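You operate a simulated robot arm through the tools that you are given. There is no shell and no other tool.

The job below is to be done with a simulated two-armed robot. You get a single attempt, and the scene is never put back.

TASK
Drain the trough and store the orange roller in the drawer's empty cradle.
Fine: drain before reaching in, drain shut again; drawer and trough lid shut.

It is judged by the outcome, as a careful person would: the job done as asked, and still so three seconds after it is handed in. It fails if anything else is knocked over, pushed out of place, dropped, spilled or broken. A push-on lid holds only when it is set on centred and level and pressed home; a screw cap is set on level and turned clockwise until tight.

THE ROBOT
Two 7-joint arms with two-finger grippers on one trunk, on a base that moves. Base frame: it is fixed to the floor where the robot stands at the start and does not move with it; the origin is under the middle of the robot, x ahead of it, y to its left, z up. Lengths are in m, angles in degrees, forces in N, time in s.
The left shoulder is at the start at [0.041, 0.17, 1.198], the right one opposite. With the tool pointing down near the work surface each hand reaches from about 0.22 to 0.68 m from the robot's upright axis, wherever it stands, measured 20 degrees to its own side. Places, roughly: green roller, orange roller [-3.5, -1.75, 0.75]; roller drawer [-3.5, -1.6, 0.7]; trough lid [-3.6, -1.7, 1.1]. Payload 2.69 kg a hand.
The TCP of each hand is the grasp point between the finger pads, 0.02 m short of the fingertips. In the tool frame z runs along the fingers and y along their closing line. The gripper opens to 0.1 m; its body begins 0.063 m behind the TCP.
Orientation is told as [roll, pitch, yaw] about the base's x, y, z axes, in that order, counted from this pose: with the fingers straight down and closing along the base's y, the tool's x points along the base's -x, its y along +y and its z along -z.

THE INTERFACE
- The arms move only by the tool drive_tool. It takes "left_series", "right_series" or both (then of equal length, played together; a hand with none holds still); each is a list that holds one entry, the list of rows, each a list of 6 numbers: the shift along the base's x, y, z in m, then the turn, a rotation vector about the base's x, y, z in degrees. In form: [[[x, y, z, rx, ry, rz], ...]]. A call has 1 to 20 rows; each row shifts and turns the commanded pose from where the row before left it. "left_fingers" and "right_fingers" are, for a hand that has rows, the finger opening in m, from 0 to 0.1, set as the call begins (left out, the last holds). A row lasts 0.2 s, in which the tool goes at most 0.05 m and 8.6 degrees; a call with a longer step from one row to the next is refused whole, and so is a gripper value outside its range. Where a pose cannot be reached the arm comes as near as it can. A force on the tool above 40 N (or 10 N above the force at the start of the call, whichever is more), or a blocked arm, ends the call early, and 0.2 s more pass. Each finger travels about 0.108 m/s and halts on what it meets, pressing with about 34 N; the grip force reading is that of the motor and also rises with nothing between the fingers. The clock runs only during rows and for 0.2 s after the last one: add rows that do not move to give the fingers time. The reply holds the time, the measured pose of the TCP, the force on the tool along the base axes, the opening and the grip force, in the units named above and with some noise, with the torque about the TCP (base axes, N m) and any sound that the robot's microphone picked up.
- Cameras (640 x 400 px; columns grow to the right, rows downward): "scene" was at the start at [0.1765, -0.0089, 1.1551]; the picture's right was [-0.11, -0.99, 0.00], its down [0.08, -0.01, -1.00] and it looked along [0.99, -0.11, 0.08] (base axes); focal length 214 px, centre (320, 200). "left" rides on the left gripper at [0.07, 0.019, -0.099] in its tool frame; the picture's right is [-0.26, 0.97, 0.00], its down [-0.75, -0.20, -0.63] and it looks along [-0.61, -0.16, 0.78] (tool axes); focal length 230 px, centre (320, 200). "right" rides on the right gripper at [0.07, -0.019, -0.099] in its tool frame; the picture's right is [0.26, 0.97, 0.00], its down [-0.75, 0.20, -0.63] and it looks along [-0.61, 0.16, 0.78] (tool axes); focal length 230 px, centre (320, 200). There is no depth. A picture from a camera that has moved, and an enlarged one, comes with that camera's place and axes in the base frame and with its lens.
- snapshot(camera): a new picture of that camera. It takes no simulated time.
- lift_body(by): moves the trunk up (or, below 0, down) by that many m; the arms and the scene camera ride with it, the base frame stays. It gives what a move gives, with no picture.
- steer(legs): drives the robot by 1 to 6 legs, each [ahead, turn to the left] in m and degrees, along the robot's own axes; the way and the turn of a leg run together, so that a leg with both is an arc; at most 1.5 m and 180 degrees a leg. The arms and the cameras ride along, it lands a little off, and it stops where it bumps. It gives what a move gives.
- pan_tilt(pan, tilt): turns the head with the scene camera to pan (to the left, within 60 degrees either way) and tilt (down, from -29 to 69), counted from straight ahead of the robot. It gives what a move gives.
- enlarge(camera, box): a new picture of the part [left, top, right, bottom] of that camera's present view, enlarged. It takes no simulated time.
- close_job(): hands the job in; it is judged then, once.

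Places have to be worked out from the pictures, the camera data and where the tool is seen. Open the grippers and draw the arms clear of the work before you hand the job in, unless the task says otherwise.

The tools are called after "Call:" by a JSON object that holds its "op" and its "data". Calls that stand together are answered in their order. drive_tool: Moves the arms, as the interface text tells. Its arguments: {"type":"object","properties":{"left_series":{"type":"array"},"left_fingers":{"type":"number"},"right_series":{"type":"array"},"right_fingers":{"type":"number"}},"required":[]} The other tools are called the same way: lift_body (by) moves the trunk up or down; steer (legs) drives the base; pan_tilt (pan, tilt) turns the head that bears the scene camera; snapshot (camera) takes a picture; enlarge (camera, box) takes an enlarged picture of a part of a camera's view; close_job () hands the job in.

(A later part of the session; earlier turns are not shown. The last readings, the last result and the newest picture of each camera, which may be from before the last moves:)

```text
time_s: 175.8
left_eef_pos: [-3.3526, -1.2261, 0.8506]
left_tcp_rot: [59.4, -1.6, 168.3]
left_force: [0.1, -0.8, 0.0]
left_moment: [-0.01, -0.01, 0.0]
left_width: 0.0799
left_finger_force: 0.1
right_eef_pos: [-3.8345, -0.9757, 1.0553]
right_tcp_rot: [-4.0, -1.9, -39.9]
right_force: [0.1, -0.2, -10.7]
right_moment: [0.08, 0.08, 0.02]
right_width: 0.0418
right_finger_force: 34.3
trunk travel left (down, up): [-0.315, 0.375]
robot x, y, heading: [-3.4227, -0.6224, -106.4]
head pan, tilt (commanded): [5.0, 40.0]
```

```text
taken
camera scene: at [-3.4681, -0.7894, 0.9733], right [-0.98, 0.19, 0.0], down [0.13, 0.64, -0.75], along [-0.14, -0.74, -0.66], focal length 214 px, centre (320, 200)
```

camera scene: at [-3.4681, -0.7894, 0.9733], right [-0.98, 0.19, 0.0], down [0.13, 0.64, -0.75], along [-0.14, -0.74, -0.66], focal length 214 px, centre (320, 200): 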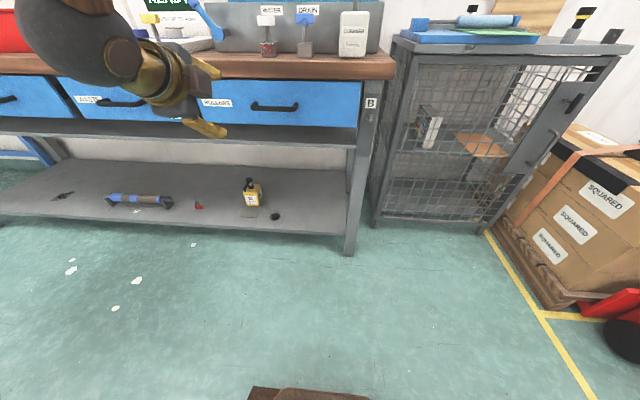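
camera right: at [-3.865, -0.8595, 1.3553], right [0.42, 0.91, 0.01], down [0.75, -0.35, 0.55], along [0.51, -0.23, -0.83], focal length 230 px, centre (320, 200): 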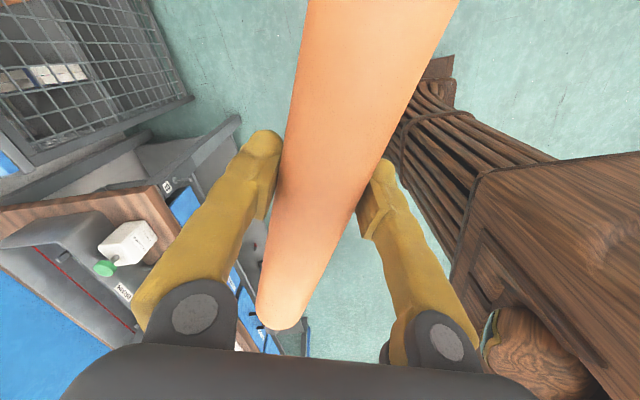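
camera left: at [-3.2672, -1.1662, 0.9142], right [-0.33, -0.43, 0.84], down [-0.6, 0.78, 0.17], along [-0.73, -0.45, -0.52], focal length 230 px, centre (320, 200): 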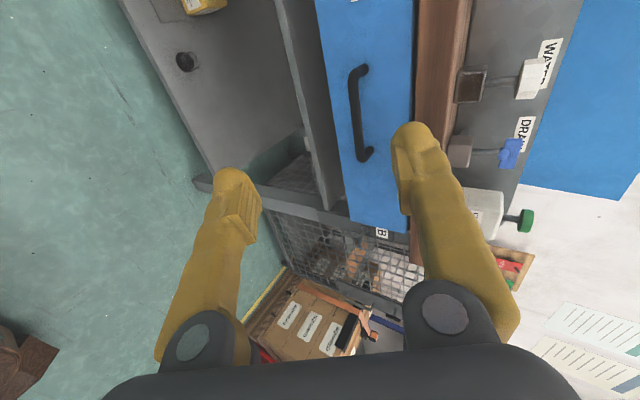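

The pose is reachable. Triangulating both cameras puts the handle bar at (-3.462,-1.454,0.757). I tilt the hand ~17° more toward horizontal, align yaw, shift right 4 cm, then drive 0.17 m closer.

Call:
{"op": "drive_tool", "data": {"left_series": [[[-0.01, 0.003, -0.01, -8.16, 2.37, 0], [-0.01, 0.003, -0.01, -8.16, 2.37, 0], [-0.01, 0.003, -0.01, 0, 0, -2.3], [-0.008, 0.002, -0.015, 0, 0, -2.3], [0, 0, 0, 0, 0, 0]]], "left_fingers": 0.07}}

Call:
{"op": "steer", "data": {"legs": [[0.1, 0], [0.07, 0]]}}

Call:
{"op": "pan_tilt", "data": {"pan": 0, "tilt": 40}}

Call:
{"op": "snapshot", "data": {"camera": "left"}}

Call:
{"op": "snapshot", "data": {"camera": "scene"}}

```text
time_s: 177.0
left_eef_pos: [-3.4014, -1.2138, 0.8061]
left_tcp_rot: [76.5, -0.4, 162.0]
left_force: [0.2, 0.6, -0.4]
left_moment: [0.02, 0.0, 0.0]
left_width: 0.07
left_finger_force: 0.1
right_eef_pos: [-3.8347, -0.9762, 1.0557]
right_tcp_rot: [-3.9, -1.8, -40.1]
right_force: [0.3, 0.3, -10.3]
right_moment: [0.08, 0.07, 0.0]
right_width: 0.042
right_finger_force: 34.2
trunk travel left (down, up): [-0.315, 0.375]
robot x, y, heading: [-3.427, -0.6218, -106.1]
head pan, tilt (commanded): [5.0, 40.0]
```

```text
time_s: 177.9
left_eef_pos: [-3.398, -1.2441, 0.8113]
left_tcp_rot: [77.1, -0.4, 163.1]
left_force: [0.6, -2.4, -0.3]
left_moment: [-0.04, 0.0, -0.06]
left_width: 0.0698
left_finger_force: 0.0
right_eef_pos: [-3.8434, -1.0001, 1.0554]
right_tcp_rot: [-4.0, -1.8, -40.1]
right_force: [-1.5, -2.9, -12.8]
right_moment: [0.25, 0.06, -0.06]
right_width: 0.0422
right_finger_force: 34.4
trunk travel left (down, up): [-0.315, 0.375]
robot x, y, heading: [-3.4357, -0.6615, -105.8]
head pan, tilt (commanded): [5.0, 40.0]
stopped in leg 1: the robot was blocked; the commanded pose is now the measured one
```

```text
time_s: 178.6
left_eef_pos: [-3.3954, -1.2352, 0.818]
left_tcp_rot: [77.8, -0.6, 163.4]
left_force: [0.2, 0.2, -0.4]
left_moment: [-0.02, -0.02, 0.02]
left_width: 0.0699
left_finger_force: 0.0
right_eef_pos: [-3.8398, -0.9885, 1.0627]
right_tcp_rot: [-4.5, -2.3, -40.1]
right_force: [-0.3, 1.9, -10.6]
right_moment: [0.0, 0.04, -0.03]
right_width: 0.0422
right_finger_force: 34.2
trunk travel left (down, up): [-0.315, 0.375]
robot x, y, heading: [-3.4357, -0.6616, -105.7]
head pan, tilt (commanded): [0.0, 40.0]
```

```text
taken
camera left: at [-3.3008, -1.1659, 0.8566], right [-0.3, -0.12, 0.95], down [-0.53, 0.85, -0.05], along [-0.79, -0.52, -0.32], focal length 230 px, centre (320, 200)
```

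left: 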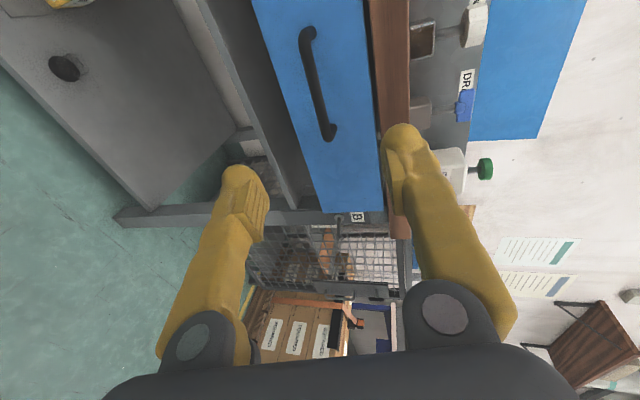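

```text
taken
camera scene: at [-3.4859, -0.826, 0.9736], right [-0.96, 0.27, 0.0], down [0.18, 0.63, -0.76], along [-0.21, -0.73, -0.66], focal length 214 px, centre (320, 200)
```

scene: 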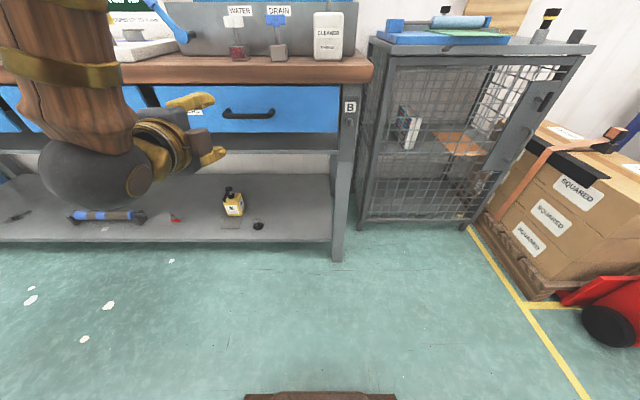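

The drive stopped after 4 cm (arm lag, no contact). I continue with short legs.

Call:
{"op": "steer", "data": {"legs": [[0.06, 0]]}}

Call:
{"op": "drive_tool", "data": {"left_series": [[[0, 0, 0, 0, 0, 0], [0, 0, 0, 0, 0, 0], [0, 0, 0, 0, 0, 0]]]}}

Call:
{"op": "steer", "data": {"legs": [[0.06, 0]]}}

Call:
{"op": "drive_tool", "data": {"left_series": [[[0, 0, 0, 0, 0, 0], [0, 0, 0, 0, 0, 0], [0, 0, 0, 0, 0, 0]]]}}

```text
time_s: 179.6
left_eef_pos: [-3.4118, -1.2965, 0.8192]
left_tcp_rot: [77.9, -0.7, 163.3]
left_force: [0.1, -0.2, 1.1]
left_moment: [-0.04, -0.02, 0.02]
left_width: 0.0697
left_finger_force: 0.0
right_eef_pos: [-3.8563, -1.0492, 1.062]
right_tcp_rot: [-4.5, -2.0, -40.0]
right_force: [-0.3, -0.6, -11.6]
right_moment: [0.09, 0.05, -0.01]
right_width: 0.0421
right_finger_force: 34.3
trunk travel left (down, up): [-0.315, 0.375]
robot x, y, heading: [-3.4532, -0.7172, -105.9]
head pan, tilt (commanded): [0.0, 40.0]
```

```text
time_s: 180.4
left_eef_pos: [-3.4053, -1.2861, 0.827]
left_tcp_rot: [78.7, -0.8, 163.9]
left_force: [-0.9, 0.4, -0.2]
left_moment: [-0.04, 0.02, -0.03]
left_width: 0.0699
left_finger_force: 0.1
right_eef_pos: [-3.8521, -1.0324, 1.0679]
right_tcp_rot: [-5.4, -2.4, -39.9]
right_force: [-0.9, -0.3, -11.1]
right_moment: [0.05, 0.06, -0.01]
right_width: 0.0422
right_finger_force: 34.0
trunk travel left (down, up): [-0.315, 0.375]
robot x, y, heading: [-3.4564, -0.7223, -105.8]
head pan, tilt (commanded): [0.0, 40.0]
```

```text
time_s: 181.3
left_eef_pos: [-3.4241, -1.3454, 0.8287]
left_tcp_rot: [78.8, -0.8, 163.7]
left_force: [-1.0, -0.5, -0.6]
left_moment: [0.0, 0.03, 0.01]
left_width: 0.0702
left_finger_force: 0.0
right_eef_pos: [-3.87, -1.0931, 1.067]
right_tcp_rot: [-5.3, -2.5, -40.0]
right_force: [-0.7, -0.5, -10.4]
right_moment: [0.09, 0.09, 0.01]
right_width: 0.042
right_finger_force: 33.5
trunk travel left (down, up): [-0.315, 0.375]
robot x, y, heading: [-3.4745, -0.7809, -105.6]
head pan, tilt (commanded): [0.0, 40.0]
```

```text
time_s: 182.1
left_eef_pos: [-3.4166, -1.3348, 0.8371]
left_tcp_rot: [79.7, -1.1, 164.5]
left_force: [0.5, -1.0, 0.3]
left_moment: [-0.01, 0.01, 0.0]
left_width: 0.0698
left_finger_force: 0.0
right_eef_pos: [-3.8645, -1.0757, 1.0731]
right_tcp_rot: [-6.2, -2.9, -39.9]
right_force: [-0.7, -1.0, -10.6]
right_moment: [0.13, 0.06, -0.02]
right_width: 0.0421
right_finger_force: 33.7
trunk travel left (down, up): [-0.315, 0.375]
robot x, y, heading: [-3.4729, -0.7796, -106.0]
head pan, tilt (commanded): [0.0, 40.0]
```

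Robot is now at a good distance. I take new pictures to refine the handle position relative to the left hand.

Call:
{"op": "snapshot", "data": {"camera": "left"}}

Call:
{"op": "snapshot", "data": {"camera": "scene"}}

```text
taken
camera left: at [-3.3218, -1.2621, 0.871], right [-0.28, -0.1, 0.96], down [-0.55, 0.83, -0.07], along [-0.79, -0.54, -0.29], focal length 230 px, centre (320, 200)
```

left: 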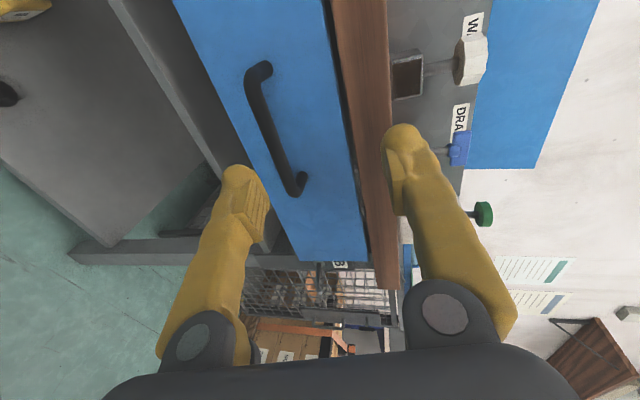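

```text
taken
camera scene: at [-3.5201, -0.9456, 0.9732], right [-0.96, 0.28, 0.0], down [0.18, 0.63, -0.75], along [-0.21, -0.72, -0.66], focal length 214 px, centre (320, 200)
```

scene: 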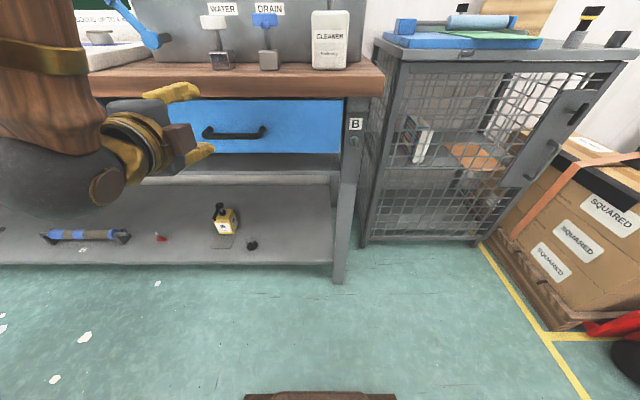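

The handle bar re-triangulates to (-3.464,-1.452,0.758). I move the left hand to a pre-grasp point 7 cm in front of it.

Call:
{"op": "drive_tool", "data": {"left_series": [[[-0.007, -0.012, -0.0165, 0, 0, 0], [-0.007, -0.013, -0.0165, 0, 0, 0], [-0.007, -0.013, -0.0165, 0, 0, 0], [-0.008, -0.013, -0.017, 0, 0, 0], [0, 0, 0, 0, 0, 0], [0, 0, 0, 0, 0, 0]]], "left_fingers": 0.07}}

Call:
{"op": "snapshot", "data": {"camera": "left"}}

Call:
{"op": "enlarge", "data": {"camera": "scene", "box": [100, 60, 360, 220]}}

```text
time_s: 183.5
left_eef_pos: [-3.4407, -1.3868, 0.7714]
left_tcp_rot: [79.7, -0.8, 164.7]
left_force: [0.1, 1.0, 0.4]
left_moment: [0.0, 0.01, 0.01]
left_width: 0.0702
left_finger_force: 0.0
right_eef_pos: [-3.8648, -1.0749, 1.0732]
right_tcp_rot: [-6.1, -2.9, -40.0]
right_force: [0.3, -0.2, -11.7]
right_moment: [0.07, 0.1, -0.02]
right_width: 0.0421
right_finger_force: 34.1
trunk travel left (down, up): [-0.315, 0.375]
robot x, y, heading: [-3.4695, -0.7782, -106.1]
head pan, tilt (commanded): [0.0, 40.0]
```

```text
taken
camera left: at [-3.347, -1.3141, 0.8044], right [-0.28, -0.1, 0.95], down [-0.55, 0.83, -0.07], along [-0.79, -0.55, -0.29], focal length 230 px, centre (320, 200)
```

left: 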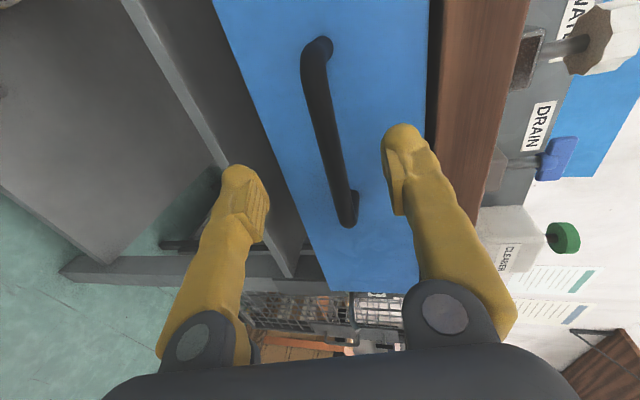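

```text
2.46 times, centred on (230, 140) of scene
camera zoom: at [-3.5199, -0.945, 0.9733], right [-0.96, 0.28, 0.0], down [0.18, 0.63, -0.75], along [-0.21, -0.73, -0.66], focal length 528 px, centre (542, 348)
```

zoom: 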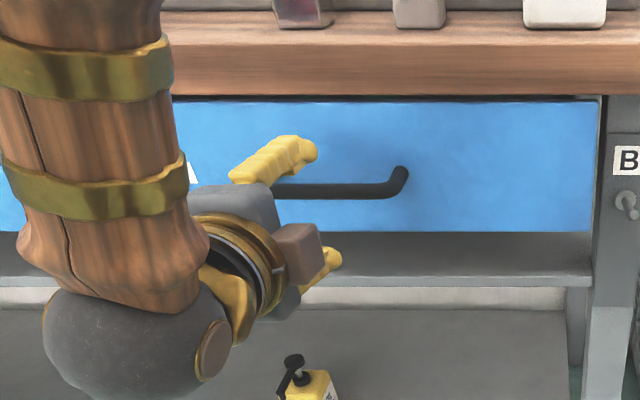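

The bar is about 1 cm above the tool axis. I correct upward and advance 4 cm, then look again.

Call:
{"op": "drive_tool", "data": {"left_series": [[[0, 0, 0.01, 0, 0, 0], [-0.0035, -0.0127, -0.0024, 0, 0, 0], [-0.0035, -0.0127, -0.0024, 0, 0, 0], [-0.0035, -0.0127, -0.0024, 0, 0, 0], [0, 0, 0, 0, 0, 0], [0, 0, 0, 0, 0, 0]]]}}

Call:
{"op": "snapshot", "data": {"camera": "left"}}

```text
time_s: 184.9
left_eef_pos: [-3.4533, -1.424, 0.7719]
left_tcp_rot: [79.9, -0.9, 164.4]
left_force: [-0.9, 0.2, 0.4]
left_moment: [0.02, -0.01, -0.01]
left_width: 0.0701
left_finger_force: 0.1
right_eef_pos: [-3.8646, -1.074, 1.0726]
right_tcp_rot: [-6.1, -3.0, -40.0]
right_force: [-0.2, -0.7, -10.4]
right_moment: [0.02, 0.12, -0.01]
right_width: 0.0418
right_finger_force: 33.9
trunk travel left (down, up): [-0.315, 0.375]
robot x, y, heading: [-3.4703, -0.7797, -106.1]
head pan, tilt (commanded): [0.0, 40.0]
```

```text
taken
camera left: at [-3.359, -1.3515, 0.8063], right [-0.28, -0.1, 0.95], down [-0.55, 0.83, -0.07], along [-0.79, -0.55, -0.29], focal length 230 px, centre (320, 200)
```

left: 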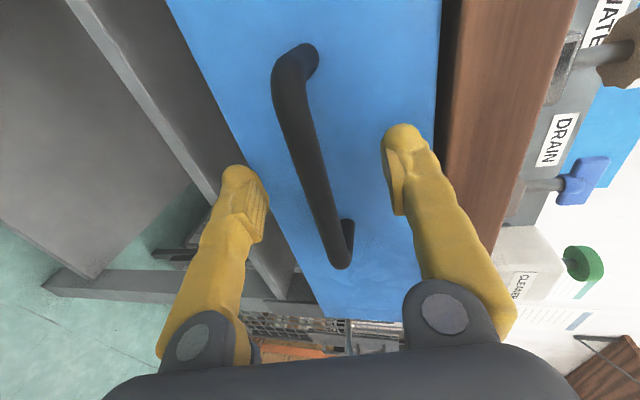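

The bar is now ~3 cm ahead and ~5 mm below the axis. I advance the remaining distance in small steps.

Call:
{"op": "drive_tool", "data": {"left_series": [[[-0.0025, -0.009, -0.004, 0, 0, 0], [-0.0025, -0.009, -0.004, 0, 0, 0], [-0.002, -0.008, -0.003, 0, 0, 0], [0, 0, 0, 0, 0, 0], [0, 0, 0, 0, 0, 0]]]}}

Call:
{"op": "snapshot", "data": {"camera": "left"}}

Call:
{"op": "enlarge", "data": {"camera": "scene", "box": [100, 60, 360, 220]}}

```text
time_s: 185.6
left_eef_pos: [-3.4489, -1.4291, 0.7684]
left_tcp_rot: [80.0, -0.5, 165.0]
left_force: [-0.9, -0.1, -0.8]
left_moment: [-0.04, -0.02, 0.02]
left_width: 0.07
left_finger_force: 0.1
right_eef_pos: [-3.8597, -1.0607, 1.0544]
right_tcp_rot: [-3.2, -1.7, -40.0]
right_force: [-1.8, -0.1, -12.2]
right_moment: [0.14, 0.01, 0.04]
right_width: 0.042
right_finger_force: 34.3
trunk travel left (down, up): [-0.315, 0.375]
robot x, y, heading: [-3.47, -0.7779, -106.1]
head pan, tilt (commanded): [0.0, 40.0]
stopped in row 3 (left hand): the force on the tool passed its limit at 44 N (the readings are from after the stop); the commanded pose is now the measured one
```

```text
taken
camera left: at [-3.3565, -1.355, 0.8028], right [-0.28, -0.1, 0.95], down [-0.56, 0.83, -0.08], along [-0.78, -0.55, -0.29], focal length 230 px, centre (320, 200)
```

left: 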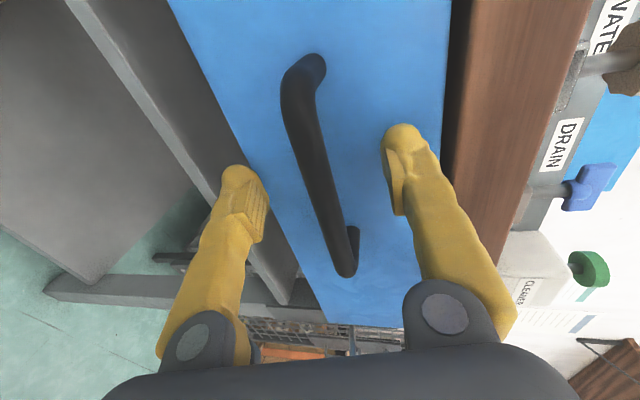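

```text
2.46 times, centred on (230, 140) of scene
camera zoom: at [-3.5211, -0.9467, 0.9728], right [-0.96, 0.27, 0.0], down [0.18, 0.63, -0.75], along [-0.21, -0.72, -0.66], focal length 528 px, centre (542, 348)
```

zoom: 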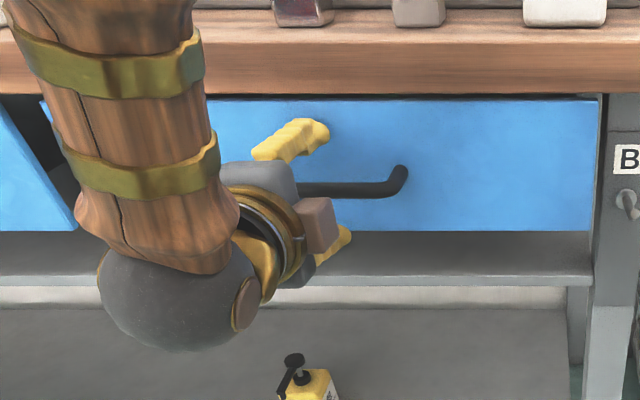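

A fingertip bumped (44 N), most likely the upper one against the bench slab edge (slab bottom ≈0.83) because of the wide opening. The axis is aligned with the bar now; I narrow the fingers to 0.045 and advance again gently.

Call:
{"op": "drive_tool", "data": {"left_series": [[[0, 0, 0, 0, 0, 0], [0, 0, 0, 0, 0, 0], [-0.002, -0.007, -0.0014, 0, 0, 0], [-0.002, -0.007, -0.0014, 0, 0, 0], [0, 0, 0, 0, 0, 0]]], "left_fingers": 0.045}}

Call:
{"op": "snapshot", "data": {"camera": "left"}}

```text
time_s: 186.8
left_eef_pos: [-3.4565, -1.4354, 0.7721]
left_tcp_rot: [80.7, -0.8, 164.5]
left_force: [17.9, 31.3, 9.8]
left_moment: [-1.16, 0.61, 0.2]
left_width: 0.048
left_finger_force: 2.0
right_eef_pos: [-3.8559, -1.0529, 1.0662]
right_tcp_rot: [-5.0, -2.2, -39.9]
right_force: [-0.1, -0.3, -10.6]
right_moment: [0.07, 0.07, -0.01]
right_width: 0.042
right_finger_force: 34.3
trunk travel left (down, up): [-0.315, 0.375]
robot x, y, heading: [-3.4705, -0.7801, -106.0]
head pan, tilt (commanded): [0.0, 40.0]
```

```text
taken
camera left: at [-3.3626, -1.3616, 0.8053], right [-0.28, -0.09, 0.96], down [-0.55, 0.83, -0.08], along [-0.79, -0.55, -0.28], focal length 230 px, centre (320, 200)
```

left: 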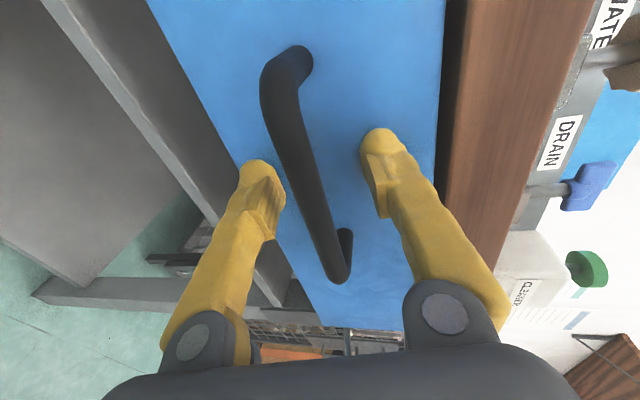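

The bar sits too close to the lower finger (tool ~9 mm too high) and that finger is pressing on it. I back off 1 cm, lower 9 mm, and advance again.

Call:
{"op": "drive_tool", "data": {"left_series": [[[0.0035, 0.0125, 0, 0, 0, 0], [0, 0, -0.01, 0, 0, 0], [0, 0, 0, 0, 0, 0]]], "left_fingers": 0.05}}

Call:
{"op": "snapshot", "data": {"camera": "left"}}

```text
time_s: 187.6
left_eef_pos: [-3.4515, -1.43, 0.7599]
left_tcp_rot: [80.4, -1.0, 164.9]
left_force: [-0.3, 1.0, 0.0]
left_moment: [0.01, -0.01, -0.01]
left_width: 0.0499
left_finger_force: 0.0
right_eef_pos: [-3.8577, -1.0596, 1.0698]
right_tcp_rot: [-5.6, -2.6, -39.9]
right_force: [0.4, 0.0, -11.9]
right_moment: [0.06, 0.09, -0.01]
right_width: 0.0421
right_finger_force: 33.6
trunk travel left (down, up): [-0.315, 0.375]
robot x, y, heading: [-3.4753, -0.7788, -106.2]
head pan, tilt (commanded): [0.0, 40.0]
```

```text
taken
camera left: at [-3.3579, -1.3565, 0.7922], right [-0.27, -0.09, 0.96], down [-0.56, 0.83, -0.08], along [-0.78, -0.55, -0.28], focal length 230 px, centre (320, 200)
```

left: 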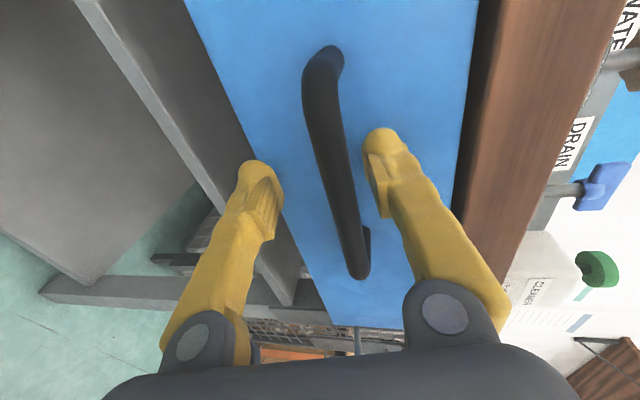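

Now the bar is ~6 mm above centre. I raise 5 mm and advance 2 cm.

Call:
{"op": "drive_tool", "data": {"left_series": [[[0, 0, 0.005, 0, 0, 0], [-0.0018, -0.0063, -0.0005, 0, 0, 0], [-0.0018, -0.0063, -0.0005, 0, 0, 0], [-0.0018, -0.0063, -0.0005, 0, 0, 0], [0, 0, 0, 0, 0, 0]]]}}

Call:
{"op": "snapshot", "data": {"camera": "left"}}

```text
time_s: 188.4
left_eef_pos: [-3.4421, -1.4315, 0.7668]
left_tcp_rot: [80.4, -0.8, 166.0]
left_force: [-0.2, -0.8, 0.0]
left_moment: [0.01, -0.02, 0.02]
left_width: 0.05
left_finger_force: 0.0
right_eef_pos: [-3.854, -1.0413, 1.0368]
right_tcp_rot: [-0.4, -0.3, -39.8]
right_force: [-1.5, 0.3, -11.8]
right_moment: [0.13, 0.05, -0.01]
right_width: 0.0421
right_finger_force: 33.6
trunk travel left (down, up): [-0.315, 0.375]
robot x, y, heading: [-3.4709, -0.7814, -105.8]
head pan, tilt (commanded): [0.0, 40.0]
stopped in row 4 (left hand): the force on the tool passed its limit at 47 N (the readings are from after the stop); the commanded pose is now the measured one
```

```text
taken
camera left: at [-3.3492, -1.3555, 0.8008], right [-0.28, -0.09, 0.96], down [-0.57, 0.82, -0.08], along [-0.77, -0.57, -0.28], focal length 230 px, centre (320, 200)
```

left: 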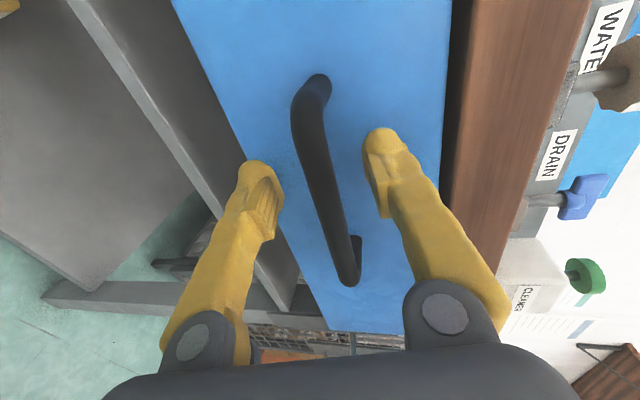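

The drawer face is what the fingertips hit: re-triangulating from two hand views gives the bar at depth n≈0.45, i.e. it is already at the TCP. I raise 4 mm and close the fingers on the bar here.

Call:
{"op": "drive_tool", "data": {"left_series": [[[0, 0, 0.004, 0, 0, 0], [0, 0, 0, 0, 0, 0]]]}}

Call:
{"op": "drive_tool", "data": {"left_series": [[[0, 0, 0, 0, 0, 0], [0, 0, 0, 0, 0, 0], [0, 0, 0, 0, 0, 0], [0, 0, 0, 0, 0, 0]]], "left_fingers": 0.0}}

Call:
{"op": "snapshot", "data": {"camera": "left"}}

```text
time_s: 189.0
left_eef_pos: [-3.441, -1.431, 0.7737]
left_tcp_rot: [80.6, -0.9, 166.0]
left_force: [0.1, -0.5, 0.3]
left_moment: [0.0, 0.02, 0.02]
left_width: 0.0498
left_finger_force: 0.0
right_eef_pos: [-3.8526, -1.041, 1.0394]
right_tcp_rot: [-0.4, -0.4, -39.8]
right_force: [0.0, 0.8, -9.8]
right_moment: [-0.01, 0.07, -0.03]
right_width: 0.0422
right_finger_force: 34.2
trunk travel left (down, up): [-0.315, 0.375]
robot x, y, heading: [-3.4745, -0.781, -105.9]
head pan, tilt (commanded): [0.0, 40.0]
```

```text
time_s: 190.0
left_eef_pos: [-3.4414, -1.432, 0.7705]
left_tcp_rot: [80.3, -1.3, 166.0]
left_force: [-1.0, 2.8, -32.0]
left_moment: [-0.38, -0.51, 0.18]
left_width: 0.0061
left_finger_force: 30.8
right_eef_pos: [-3.8536, -1.0421, 1.0392]
right_tcp_rot: [-0.4, -0.4, -39.7]
right_force: [0.5, 0.2, -9.8]
right_moment: [0.05, 0.09, 0.01]
right_width: 0.0421
right_finger_force: 33.8
trunk travel left (down, up): [-0.315, 0.375]
robot x, y, heading: [-3.4707, -0.78, -105.9]
head pan, tilt (commanded): [0.0, 40.0]
```

```text
taken
camera left: at [-3.3501, -1.3558, 0.8038], right [-0.27, -0.1, 0.96], down [-0.57, 0.82, -0.08], along [-0.77, -0.57, -0.28], focal length 230 px, centre (320, 200)
```

left: 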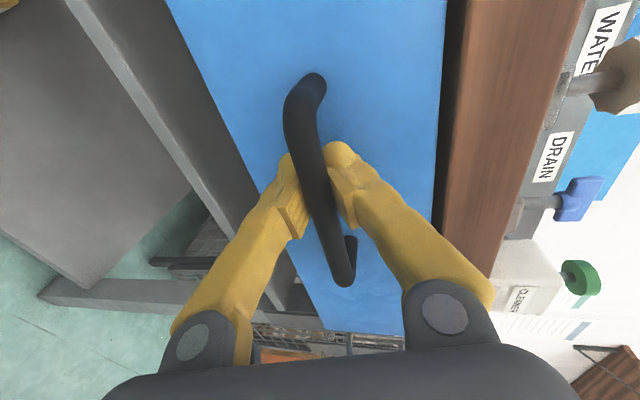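

The reading is ambiguous (width 6 mm, -32 N vertical). I relieve the vertical load by moving down 3 mm and pull back 1.5 cm to see whether the handle is held.

Call:
{"op": "drive_tool", "data": {"left_series": [[[0, 0, -0.004, 0, 0, 0], [0.001, 0.004, 0, 0, 0, 0], [0.0014, 0.005, 0, 0, 0, 0], [0.0014, 0.005, 0, 0, 0, 0], [0, 0, 0, 0, 0, 0]]], "left_fingers": 0.0}}

Call:
{"op": "snapshot", "data": {"camera": "left"}}

Call:
{"op": "enlarge", "data": {"camera": "scene", "box": [100, 60, 360, 220]}}

```text
time_s: 191.2
left_eef_pos: [-3.4384, -1.417, 0.7704]
left_tcp_rot: [80.8, -0.9, 166.0]
left_force: [-0.9, -1.5, 4.6]
left_moment: [-0.21, -0.66, -0.56]
left_width: 0.0058
left_finger_force: 30.5
right_eef_pos: [-3.8524, -1.0411, 1.0394]
right_tcp_rot: [-0.5, -0.4, -39.9]
right_force: [0.0, -0.2, -10.1]
right_moment: [0.06, 0.1, 0.01]
right_width: 0.042
right_finger_force: 34.0
trunk travel left (down, up): [-0.315, 0.375]
robot x, y, heading: [-3.4707, -0.7772, -106.1]
head pan, tilt (commanded): [0.0, 40.0]
```

```text
taken
camera left: at [-3.346, -1.3413, 0.803], right [-0.27, -0.09, 0.96], down [-0.57, 0.82, -0.09], along [-0.77, -0.57, -0.27], focal length 230 px, centre (320, 200)
```

left: 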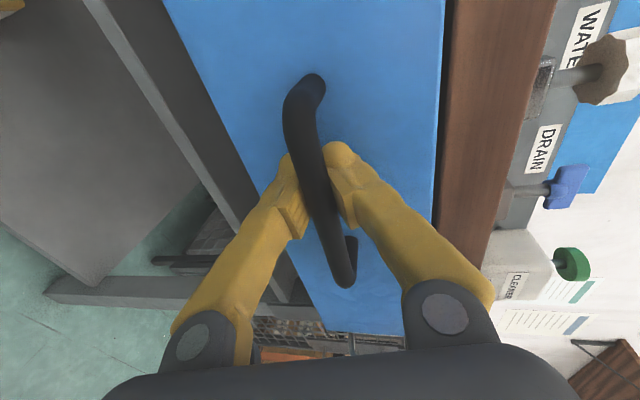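

```text
2.46 times, centred on (230, 140) of scene
camera zoom: at [-3.5194, -0.9445, 0.9735], right [-0.96, 0.27, 0.0], down [0.18, 0.63, -0.75], along [-0.2, -0.73, -0.66], focal length 528 px, centre (542, 348)
```

zoom: 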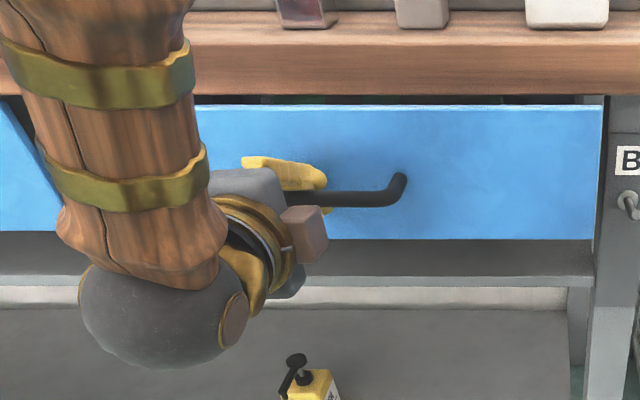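

The drawer came along: the handle is held and slides easily. I now pull it open by driving the base back in short legs.

Call:
{"op": "steer", "data": {"legs": [[-0.07, 0]]}}

Call:
{"op": "drive_tool", "data": {"left_series": [[[0, 0, 0, 0, 0, 0], [0, 0, 0, 0, 0, 0], [0, 0, 0, 0, 0, 0]]], "left_fingers": 0.0}}

Call:
{"op": "snapshot", "data": {"camera": "scene"}}

```text
time_s: 192.2
left_eef_pos: [-3.4192, -1.3519, 0.771]
left_tcp_rot: [80.8, -1.2, 166.1]
left_force: [8.1, -0.7, -7.5]
left_moment: [-0.27, -0.66, 0.42]
left_width: 0.0062
left_finger_force: 30.5
right_eef_pos: [-3.8331, -0.9758, 1.0394]
right_tcp_rot: [-0.6, -0.3, -39.9]
right_force: [-0.1, 0.6, -11.3]
right_moment: [0.05, 0.1, 0.01]
right_width: 0.0419
right_finger_force: 34.1
trunk travel left (down, up): [-0.315, 0.375]
robot x, y, heading: [-3.4526, -0.7136, -105.8]
head pan, tilt (commanded): [0.0, 40.0]
```

```text
time_s: 192.9
left_eef_pos: [-3.3932, -1.3231, 0.7702]
left_tcp_rot: [79.5, -1.0, 168.2]
left_force: [-0.1, 5.1, -43.3]
left_moment: [-0.51, -0.41, 0.63]
left_width: 0.006
left_finger_force: 29.8
right_eef_pos: [-3.8218, -0.9353, 1.0057]
right_tcp_rot: [5.6, 2.4, -39.7]
right_force: [0.1, 2.0, -10.3]
right_moment: [0.02, 0.11, 0.04]
right_width: 0.042
right_finger_force: 34.3
trunk travel left (down, up): [-0.315, 0.375]
robot x, y, heading: [-3.456, -0.7149, -105.8]
head pan, tilt (commanded): [0.0, 40.0]
stopped in row 3 (left hand): the force on the tool passed its limit at 41 N (the readings are from after the stop); the commanded pose is now the measured one
```

```text
taken
camera scene: at [-3.5006, -0.8798, 0.9729], right [-0.96, 0.27, 0.0], down [0.18, 0.63, -0.75], along [-0.21, -0.73, -0.66], focal length 214 px, centre (320, 200)
```

scene: 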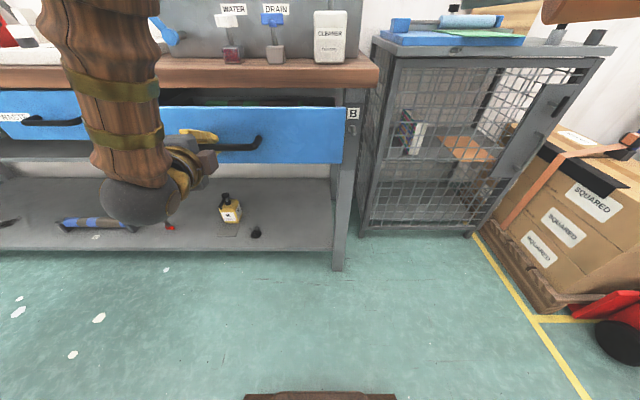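

The drawer is out ~12 cm. To avoid the settling jumps I continue pulling with the left arm itself, relieving the vertical load, and re-level the right hand with the roller.

Call:
{"op": "drive_tool", "data": {"left_series": [[[0, 0, -0.004, 0, 0, -1], [0.0014, 0.005, 0, 0, 0, -1], [0.0028, 0.0096, 0, 0, 0, 0], [0.0028, 0.0096, 0, 0, 0, 0], [0.0028, 0.0096, 0, 0, 0, 0], [0, 0, 0, 0, 0, 0]]], "left_fingers": 0.0, "right_series": [[[0, -0.005, 0.01, -1.46, 0.43, 0], [0, -0.005, 0.01, -1.46, 0.43, 0], [0, -0.005, 0.01, -1.46, 0.43, 0], [0, -0.005, 0.01, -1.46, 0.43, 0], [0, 0, 0.01, 0, 0, 0], [0, 0, 0, 0, 0, 0]]]}}

```text
time_s: 193.3
left_eef_pos: [-3.3864, -1.3095, 0.7708]
left_tcp_rot: [79.2, -1.6, 168.4]
left_force: [-11.4, 8.7, -53.2]
left_moment: [-0.64, -0.6, 0.87]
left_width: 0.0058
left_finger_force: 30.8
right_eef_pos: [-3.8159, -0.922, 1.0097]
right_tcp_rot: [5.6, 2.3, -39.3]
right_force: [0.3, 2.5, -10.8]
right_moment: [-0.02, 0.08, -0.01]
right_width: 0.0418
right_finger_force: 33.7
trunk travel left (down, up): [-0.315, 0.375]
robot x, y, heading: [-3.4559, -0.711, -105.9]
head pan, tilt (commanded): [0.0, 40.0]
stopped in row 1 (left hand): the force on the tool passed its limit at 55 N (the readings are from after the stop); the commanded pose is now the measured one
```

The hand is pressing upward on the handle (-53 N) because of the settling. I relieve that first by commanding it down 1 cm.

Call:
{"op": "drive_tool", "data": {"left_series": [[[0.001, 0.002, -0.006, 0, 0, 0], [0, 0, -0.004, 0, 0, 0], [0, 0, 0, 0, 0, 0]]], "left_fingers": 0.0}}

```text
time_s: 194.2
left_eef_pos: [-3.3873, -1.314, 0.7718]
left_tcp_rot: [80.8, -1.9, 168.4]
left_force: [-12.0, 2.6, -31.6]
left_moment: [-0.45, -0.49, 0.62]
left_width: 0.0059
left_finger_force: 30.5
right_eef_pos: [-3.8174, -0.9247, 1.0108]
right_tcp_rot: [5.4, 2.3, -39.4]
right_force: [-0.1, -0.8, -11.0]
right_moment: [0.06, 0.08, -0.01]
right_width: 0.0421
right_finger_force: 34.1
trunk travel left (down, up): [-0.315, 0.375]
robot x, y, heading: [-3.4507, -0.7124, -105.8]
head pan, tilt (commanded): [0.0, 40.0]
```

Force is down to -32 N. I lower another 1 cm while starting to pull back, also lifting and levelling the right hand.

Call:
{"op": "drive_tool", "data": {"left_series": [[[0.001, 0.003, -0.005, 0, 0, -0.5], [0.0014, 0.005, -0.005, 0, 0, -0.5], [0.002, 0.007, -0.001, 0, 0, -0.5], [0.0022, 0.0075, -0.001, 0, 0, -0.5], [0.0022, 0.0075, 0, 0, 0, -0.5], [0, 0, 0, 0, 0, 0]]], "left_fingers": 0.0, "right_series": [[[0, -0.005, 0.01, -1.46, 0.43, 0], [0, -0.005, 0.01, -1.46, 0.43, 0], [0, -0.005, 0.01, -1.46, 0.43, 0], [0, -0.005, 0.01, -1.46, 0.43, 0], [0, 0, 0.01, 0, 0, 0], [0, 0, 0, 0, 0, 0]]]}}

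Call:
{"op": "snapshot", "data": {"camera": "left"}}

```text
time_s: 195.7
left_eef_pos: [-3.3751, -1.2743, 0.7709]
left_tcp_rot: [82.3, -1.3, 165.7]
left_force: [-33.2, 13.5, -18.6]
left_moment: [-0.86, -0.54, 0.22]
left_width: 0.0061
left_finger_force: 31.0
right_eef_pos: [-3.8175, -0.9302, 1.0601]
right_tcp_rot: [-0.6, -0.3, -39.3]
right_force: [-0.2, -0.2, -10.7]
right_moment: [0.05, 0.08, 0.0]
right_width: 0.042
right_finger_force: 33.7
trunk travel left (down, up): [-0.315, 0.375]
robot x, y, heading: [-3.4564, -0.7135, -105.7]
head pan, tilt (commanded): [0.0, 40.0]
stopped in row 6 (left hand): the force on the tool passed its limit at 45 N (the readings are from after the stop); the commanded pose is now the measured one
```

```text
taken
camera left: at [-3.2818, -1.198, 0.8003], right [-0.26, -0.06, 0.96], down [-0.57, 0.82, -0.1], along [-0.78, -0.57, -0.25], focal length 230 px, centre (320, 200)
```

left: 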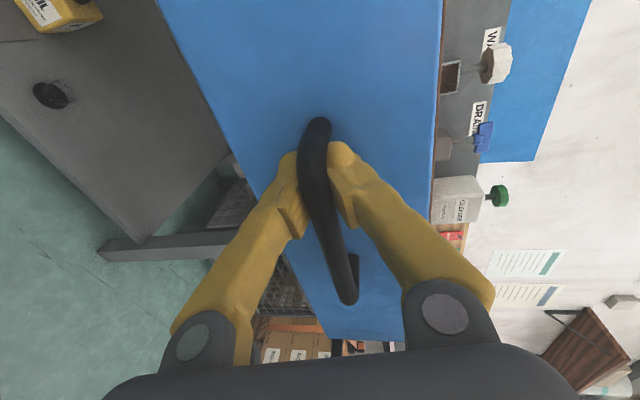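

The drawer is ~17 cm open; the hand drifted sideways along the bar (-33 N in x). I look at the drawer interior now to see how much more opening is needed.

Call:
{"op": "pan_tilt", "data": {"pan": 8, "tilt": 50}}

Call:
{"op": "snapshot", "data": {"camera": "scene"}}

```text
time_s: 196.4
left_eef_pos: [-3.3745, -1.2758, 0.7704]
left_tcp_rot: [82.4, -1.5, 165.6]
left_force: [-30.8, 10.5, -38.3]
left_moment: [-1.01, -0.7, -0.28]
left_width: 0.0061
left_finger_force: 29.9
right_eef_pos: [-3.8159, -0.9336, 1.0607]
right_tcp_rot: [-0.6, -0.3, -39.4]
right_force: [-0.4, 0.4, -11.4]
right_moment: [0.07, 0.06, -0.01]
right_width: 0.0423
right_finger_force: 33.7
trunk travel left (down, up): [-0.315, 0.375]
robot x, y, heading: [-3.4556, -0.7163, -106.1]
head pan, tilt (commanded): [8.0, 50.0]
```

```text
taken
camera scene: at [-3.4901, -0.8748, 0.9588], right [-0.99, 0.14, -0.01], down [0.11, 0.77, -0.63], along [-0.08, -0.62, -0.78], focal length 214 px, centre (320, 200)
```

scene: 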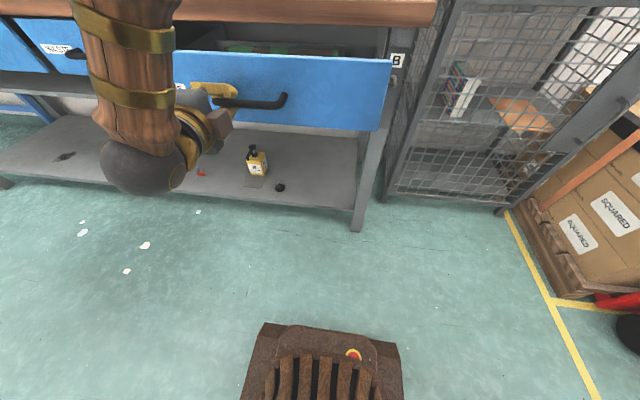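

A green roller is visible inside. I relieve the sideways and vertical load, then pull straight out along the bench normal a further 6 cm.

Call:
{"op": "drive_tool", "data": {"left_series": [[[-0.006, 0.002, -0.005, 0, 0, 0], [-0.006, 0.002, -0.005, 0, 0, 0], [0.001, 0.006, -0.001, 0, 0, 0], [0.0015, 0.008, -0.001, 0, 0, 0], [0.0015, 0.008, -0.001, 0, 0, 0], [0.0015, 0.008, -0.001, 0, 0, 0], [0.0015, 0.008, 0, 0, 0, 0], [0, 0, 0, 0, 0, 0]]], "left_fingers": 0.0}}

```text
time_s: 198.2
left_eef_pos: [-3.3778, -1.2356, 0.765]
left_tcp_rot: [83.6, -1.4, 166.0]
left_force: [1.8, -2.2, 28.4]
left_moment: [0.48, -0.38, 0.0]
left_width: 0.0001
left_finger_force: 29.9
right_eef_pos: [-3.8141, -0.9311, 1.0621]
right_tcp_rot: [-0.9, -0.3, -39.4]
right_force: [0.7, 0.2, -11.8]
right_moment: [0.09, 0.09, 0.0]
right_width: 0.0418
right_finger_force: 33.3
trunk travel left (down, up): [-0.315, 0.375]
robot x, y, heading: [-3.4551, -0.715, -105.5]
head pan, tilt (commanded): [8.0, 50.0]
```

The fingers closed fully: the grip slipped off. I look at the hand and drawer.

Call:
{"op": "snapshot", "data": {"camera": "left"}}

Call:
{"op": "snapshot", "data": {"camera": "scene"}}

```text
taken
camera left: at [-3.2847, -1.1579, 0.7931], right [-0.25, -0.05, 0.97], down [-0.57, 0.81, -0.11], along [-0.78, -0.58, -0.23], focal length 230 px, centre (320, 200)
```

left: 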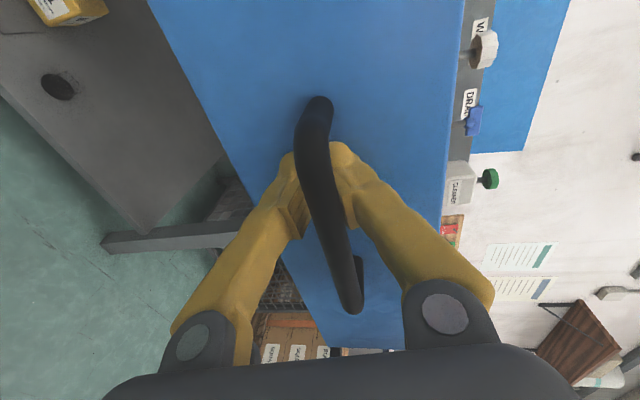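

```text
taken
camera scene: at [-3.4881, -0.8717, 0.9597], right [-0.99, 0.14, 0.0], down [0.11, 0.77, -0.63], along [-0.08, -0.63, -0.78], focal length 214 px, centre (320, 200)
```

scene: 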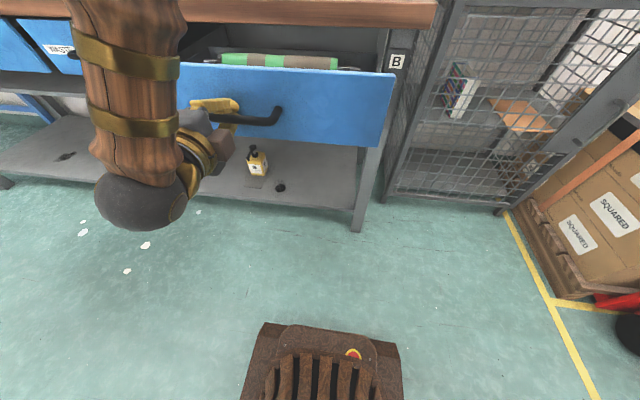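

The drawer did come further out; the closed fingertips have hooked behind the bar, which still pulls fine. I ease the vertical load and pull on another 6 cm.

Call:
{"op": "drive_tool", "data": {"left_series": [[[0, 0.003, 0.003, 0, 0, 0], [0.002, 0.007, 0.002, 0, 0, 0], [0.0025, 0.009, 0, 0, 0, 0], [0.0025, 0.009, 0, 0, 0, 0], [0.0025, 0.009, 0, 0, 0, 0], [0.0025, 0.009, 0, 0, 0, 0], [0.0025, 0.009, 0, 0, 0, 0], [0, 0, 0, 0, 0, 0]]], "left_fingers": 0.0}}

Call:
{"op": "snapshot", "data": {"camera": "scene"}}

```text
time_s: 200.0
left_eef_pos: [-3.3645, -1.1809, 0.7688]
left_tcp_rot: [83.3, -1.4, 165.8]
left_force: [-1.6, -2.5, 12.3]
left_moment: [0.17, -0.14, -0.06]
left_width: 0.0
left_finger_force: 29.8
right_eef_pos: [-3.8143, -0.9322, 1.0613]
right_tcp_rot: [-0.8, -0.3, -39.4]
right_force: [0.0, 0.7, -12.0]
right_moment: [0.02, 0.06, -0.01]
right_width: 0.0418
right_finger_force: 33.2
trunk travel left (down, up): [-0.315, 0.375]
robot x, y, heading: [-3.4523, -0.7157, -105.8]
head pan, tilt (commanded): [8.0, 50.0]
```

```text
taken
camera scene: at [-3.4883, -0.8728, 0.9595], right [-0.99, 0.14, 0.0], down [0.11, 0.77, -0.63], along [-0.08, -0.62, -0.78], focal length 214 px, centre (320, 200)
```

scene: 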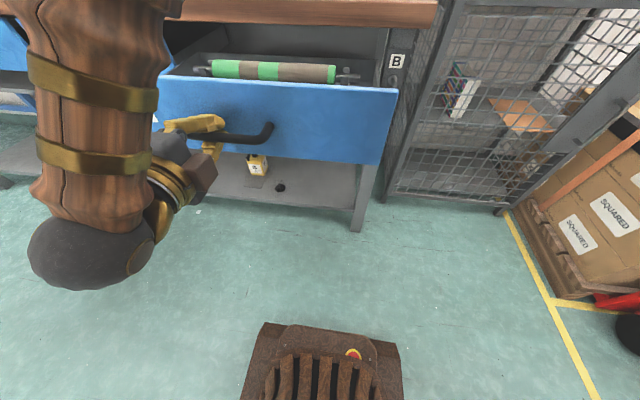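

The green roller is now visible. I enlarge the drawer interior.

Call:
{"op": "enlarge", "data": {"camera": "scene", "box": [140, 20, 420, 190]}}

```text
2.29 times, centred on (280, 105) of scene
camera zoom: at [-3.4883, -0.8728, 0.9595], right [-0.99, 0.14, 0.0], down [0.11, 0.77, -0.63], along [-0.08, -0.62, -0.78], focal length 490 px, centre (411, 417)
```

zoom: 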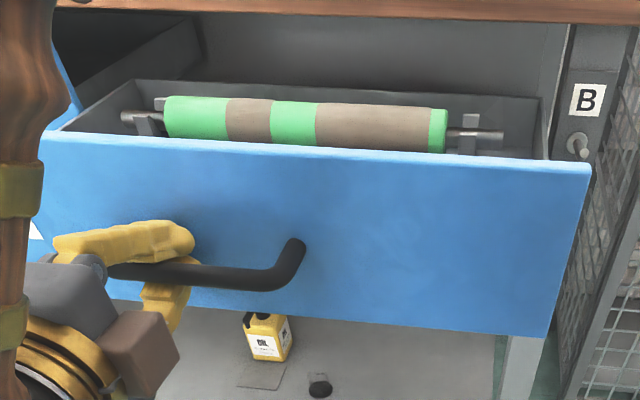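

The drawer is essentially fully out (~27 cm). I open the left fingers and back off with the base to free the hand.

Call:
{"op": "drive_tool", "data": {"left_series": [[[0, 0, 0, 0, 0, 0], [0, 0, 0, 0, 0, 0], [0, 0, 0, 0, 0, 0], [0, 0, 0, 0, 0, 0]]], "left_fingers": 0.07}}

Call:
{"op": "snapshot", "data": {"camera": "left"}}

```text
time_s: 201.0
left_eef_pos: [-3.3631, -1.1793, 0.7668]
left_tcp_rot: [83.2, -1.3, 165.9]
left_force: [1.0, 0.8, -0.4]
left_moment: [-0.03, -0.01, -0.01]
left_width: 0.0697
left_finger_force: 0.0
right_eef_pos: [-3.8136, -0.9328, 1.0616]
right_tcp_rot: [-0.8, -0.4, -39.4]
right_force: [-0.6, 0.6, -9.9]
right_moment: [0.05, 0.07, 0.0]
right_width: 0.0421
right_finger_force: 34.1
trunk travel left (down, up): [-0.315, 0.375]
robot x, y, heading: [-3.4561, -0.7143, -105.7]
head pan, tilt (commanded): [8.0, 50.0]
```

```text
taken
camera left: at [-3.27, -1.1036, 0.7956], right [-0.26, -0.05, 0.96], down [-0.57, 0.81, -0.11], along [-0.78, -0.58, -0.24], focal length 230 px, centre (320, 200)
```

left: 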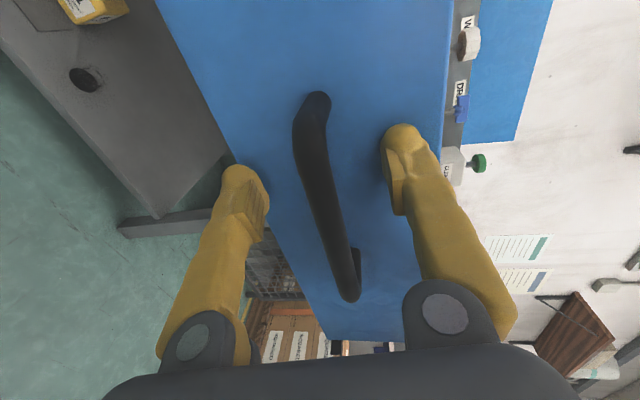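

Free of the bar. I back the base 8 cm.

Call:
{"op": "steer", "data": {"legs": [[-0.08, 0]]}}

Call:
{"op": "pan_tilt", "data": {"pan": 8, "tilt": 40}}

Call:
{"op": "snapshot", "data": {"camera": "scene"}}

```text
time_s: 202.1
left_eef_pos: [-3.3418, -1.1015, 0.7689]
left_tcp_rot: [83.2, -1.4, 165.9]
left_force: [-0.7, 0.2, 0.1]
left_moment: [-0.02, 0.03, 0.0]
left_width: 0.0698
left_finger_force: 0.1
right_eef_pos: [-3.7923, -0.8529, 1.0614]
right_tcp_rot: [-0.9, -0.3, -39.5]
right_force: [-0.8, 1.5, -11.1]
right_moment: [0.01, 0.09, -0.02]
right_width: 0.0419
right_finger_force: 34.1
trunk travel left (down, up): [-0.315, 0.375]
robot x, y, heading: [-3.4322, -0.6387, -105.8]
head pan, tilt (commanded): [8.0, 50.0]
```

```text
time_s: 202.8
left_eef_pos: [-3.3372, -1.0935, 0.7749]
left_tcp_rot: [84.2, -1.4, 166.0]
left_force: [-0.5, 0.2, 0.2]
left_moment: [-0.01, -0.02, 0.04]
left_width: 0.0701
left_finger_force: 0.0
right_eef_pos: [-3.7868, -0.8375, 1.0509]
right_tcp_rot: [1.5, 0.9, -39.4]
right_force: [0.7, 0.4, -10.4]
right_moment: [0.07, 0.05, -0.01]
right_width: 0.042
right_finger_force: 34.1
trunk travel left (down, up): [-0.315, 0.375]
robot x, y, heading: [-3.4341, -0.6349, -105.6]
head pan, tilt (commanded): [8.0, 40.0]
```

```text
taken
camera scene: at [-3.4673, -0.8044, 0.9733], right [-0.99, 0.14, 0.0], down [0.09, 0.65, -0.75], along [-0.1, -0.75, -0.66], focal length 214 px, centre (320, 200)
```

scene: 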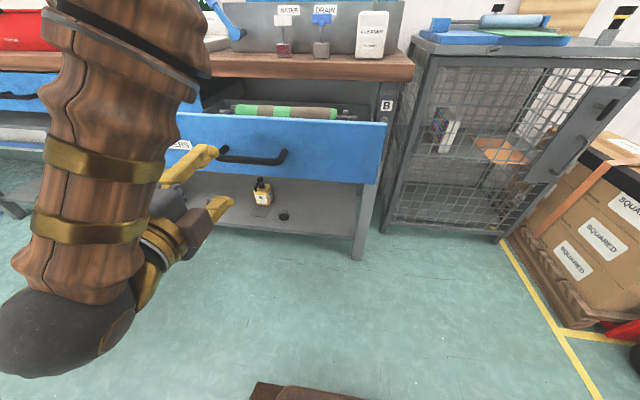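

I raise the trunk 0.25 m to look into the drawer from above.

Call:
{"op": "lift_body", "data": {"by": 0.25}}

Call:
{"op": "enlarge", "data": {"camera": "scene", "box": [130, 100, 430, 290]}}

```text
time_s: 205.4
left_eef_pos: [-3.3376, -1.0944, 1.0243]
left_tcp_rot: [84.2, -1.3, 166.0]
left_force: [-0.1, -0.4, 0.4]
left_moment: [-0.04, 0.02, 0.02]
left_width: 0.07
left_finger_force: 0.1
right_eef_pos: [-3.7866, -0.8367, 1.2984]
right_tcp_rot: [2.2, 1.1, -39.4]
right_force: [0.3, -0.5, -10.8]
right_moment: [0.08, 0.1, 0.01]
right_width: 0.0423
right_finger_force: 34.0
trunk travel left (down, up): [-0.565, 0.125]
robot x, y, heading: [-3.4336, -0.6376, -105.8]
head pan, tilt (commanded): [8.0, 40.0]
```

```text
2.11 times, centred on (280, 195) of scene
camera zoom: at [-3.4688, -0.8085, 1.2232], right [-0.99, 0.14, 0.0], down [0.09, 0.65, -0.75], along [-0.1, -0.75, -0.66], focal length 452 px, centre (404, 210)
```

zoom: 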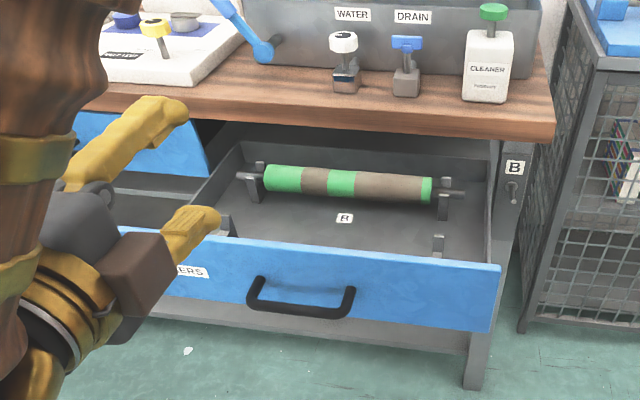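

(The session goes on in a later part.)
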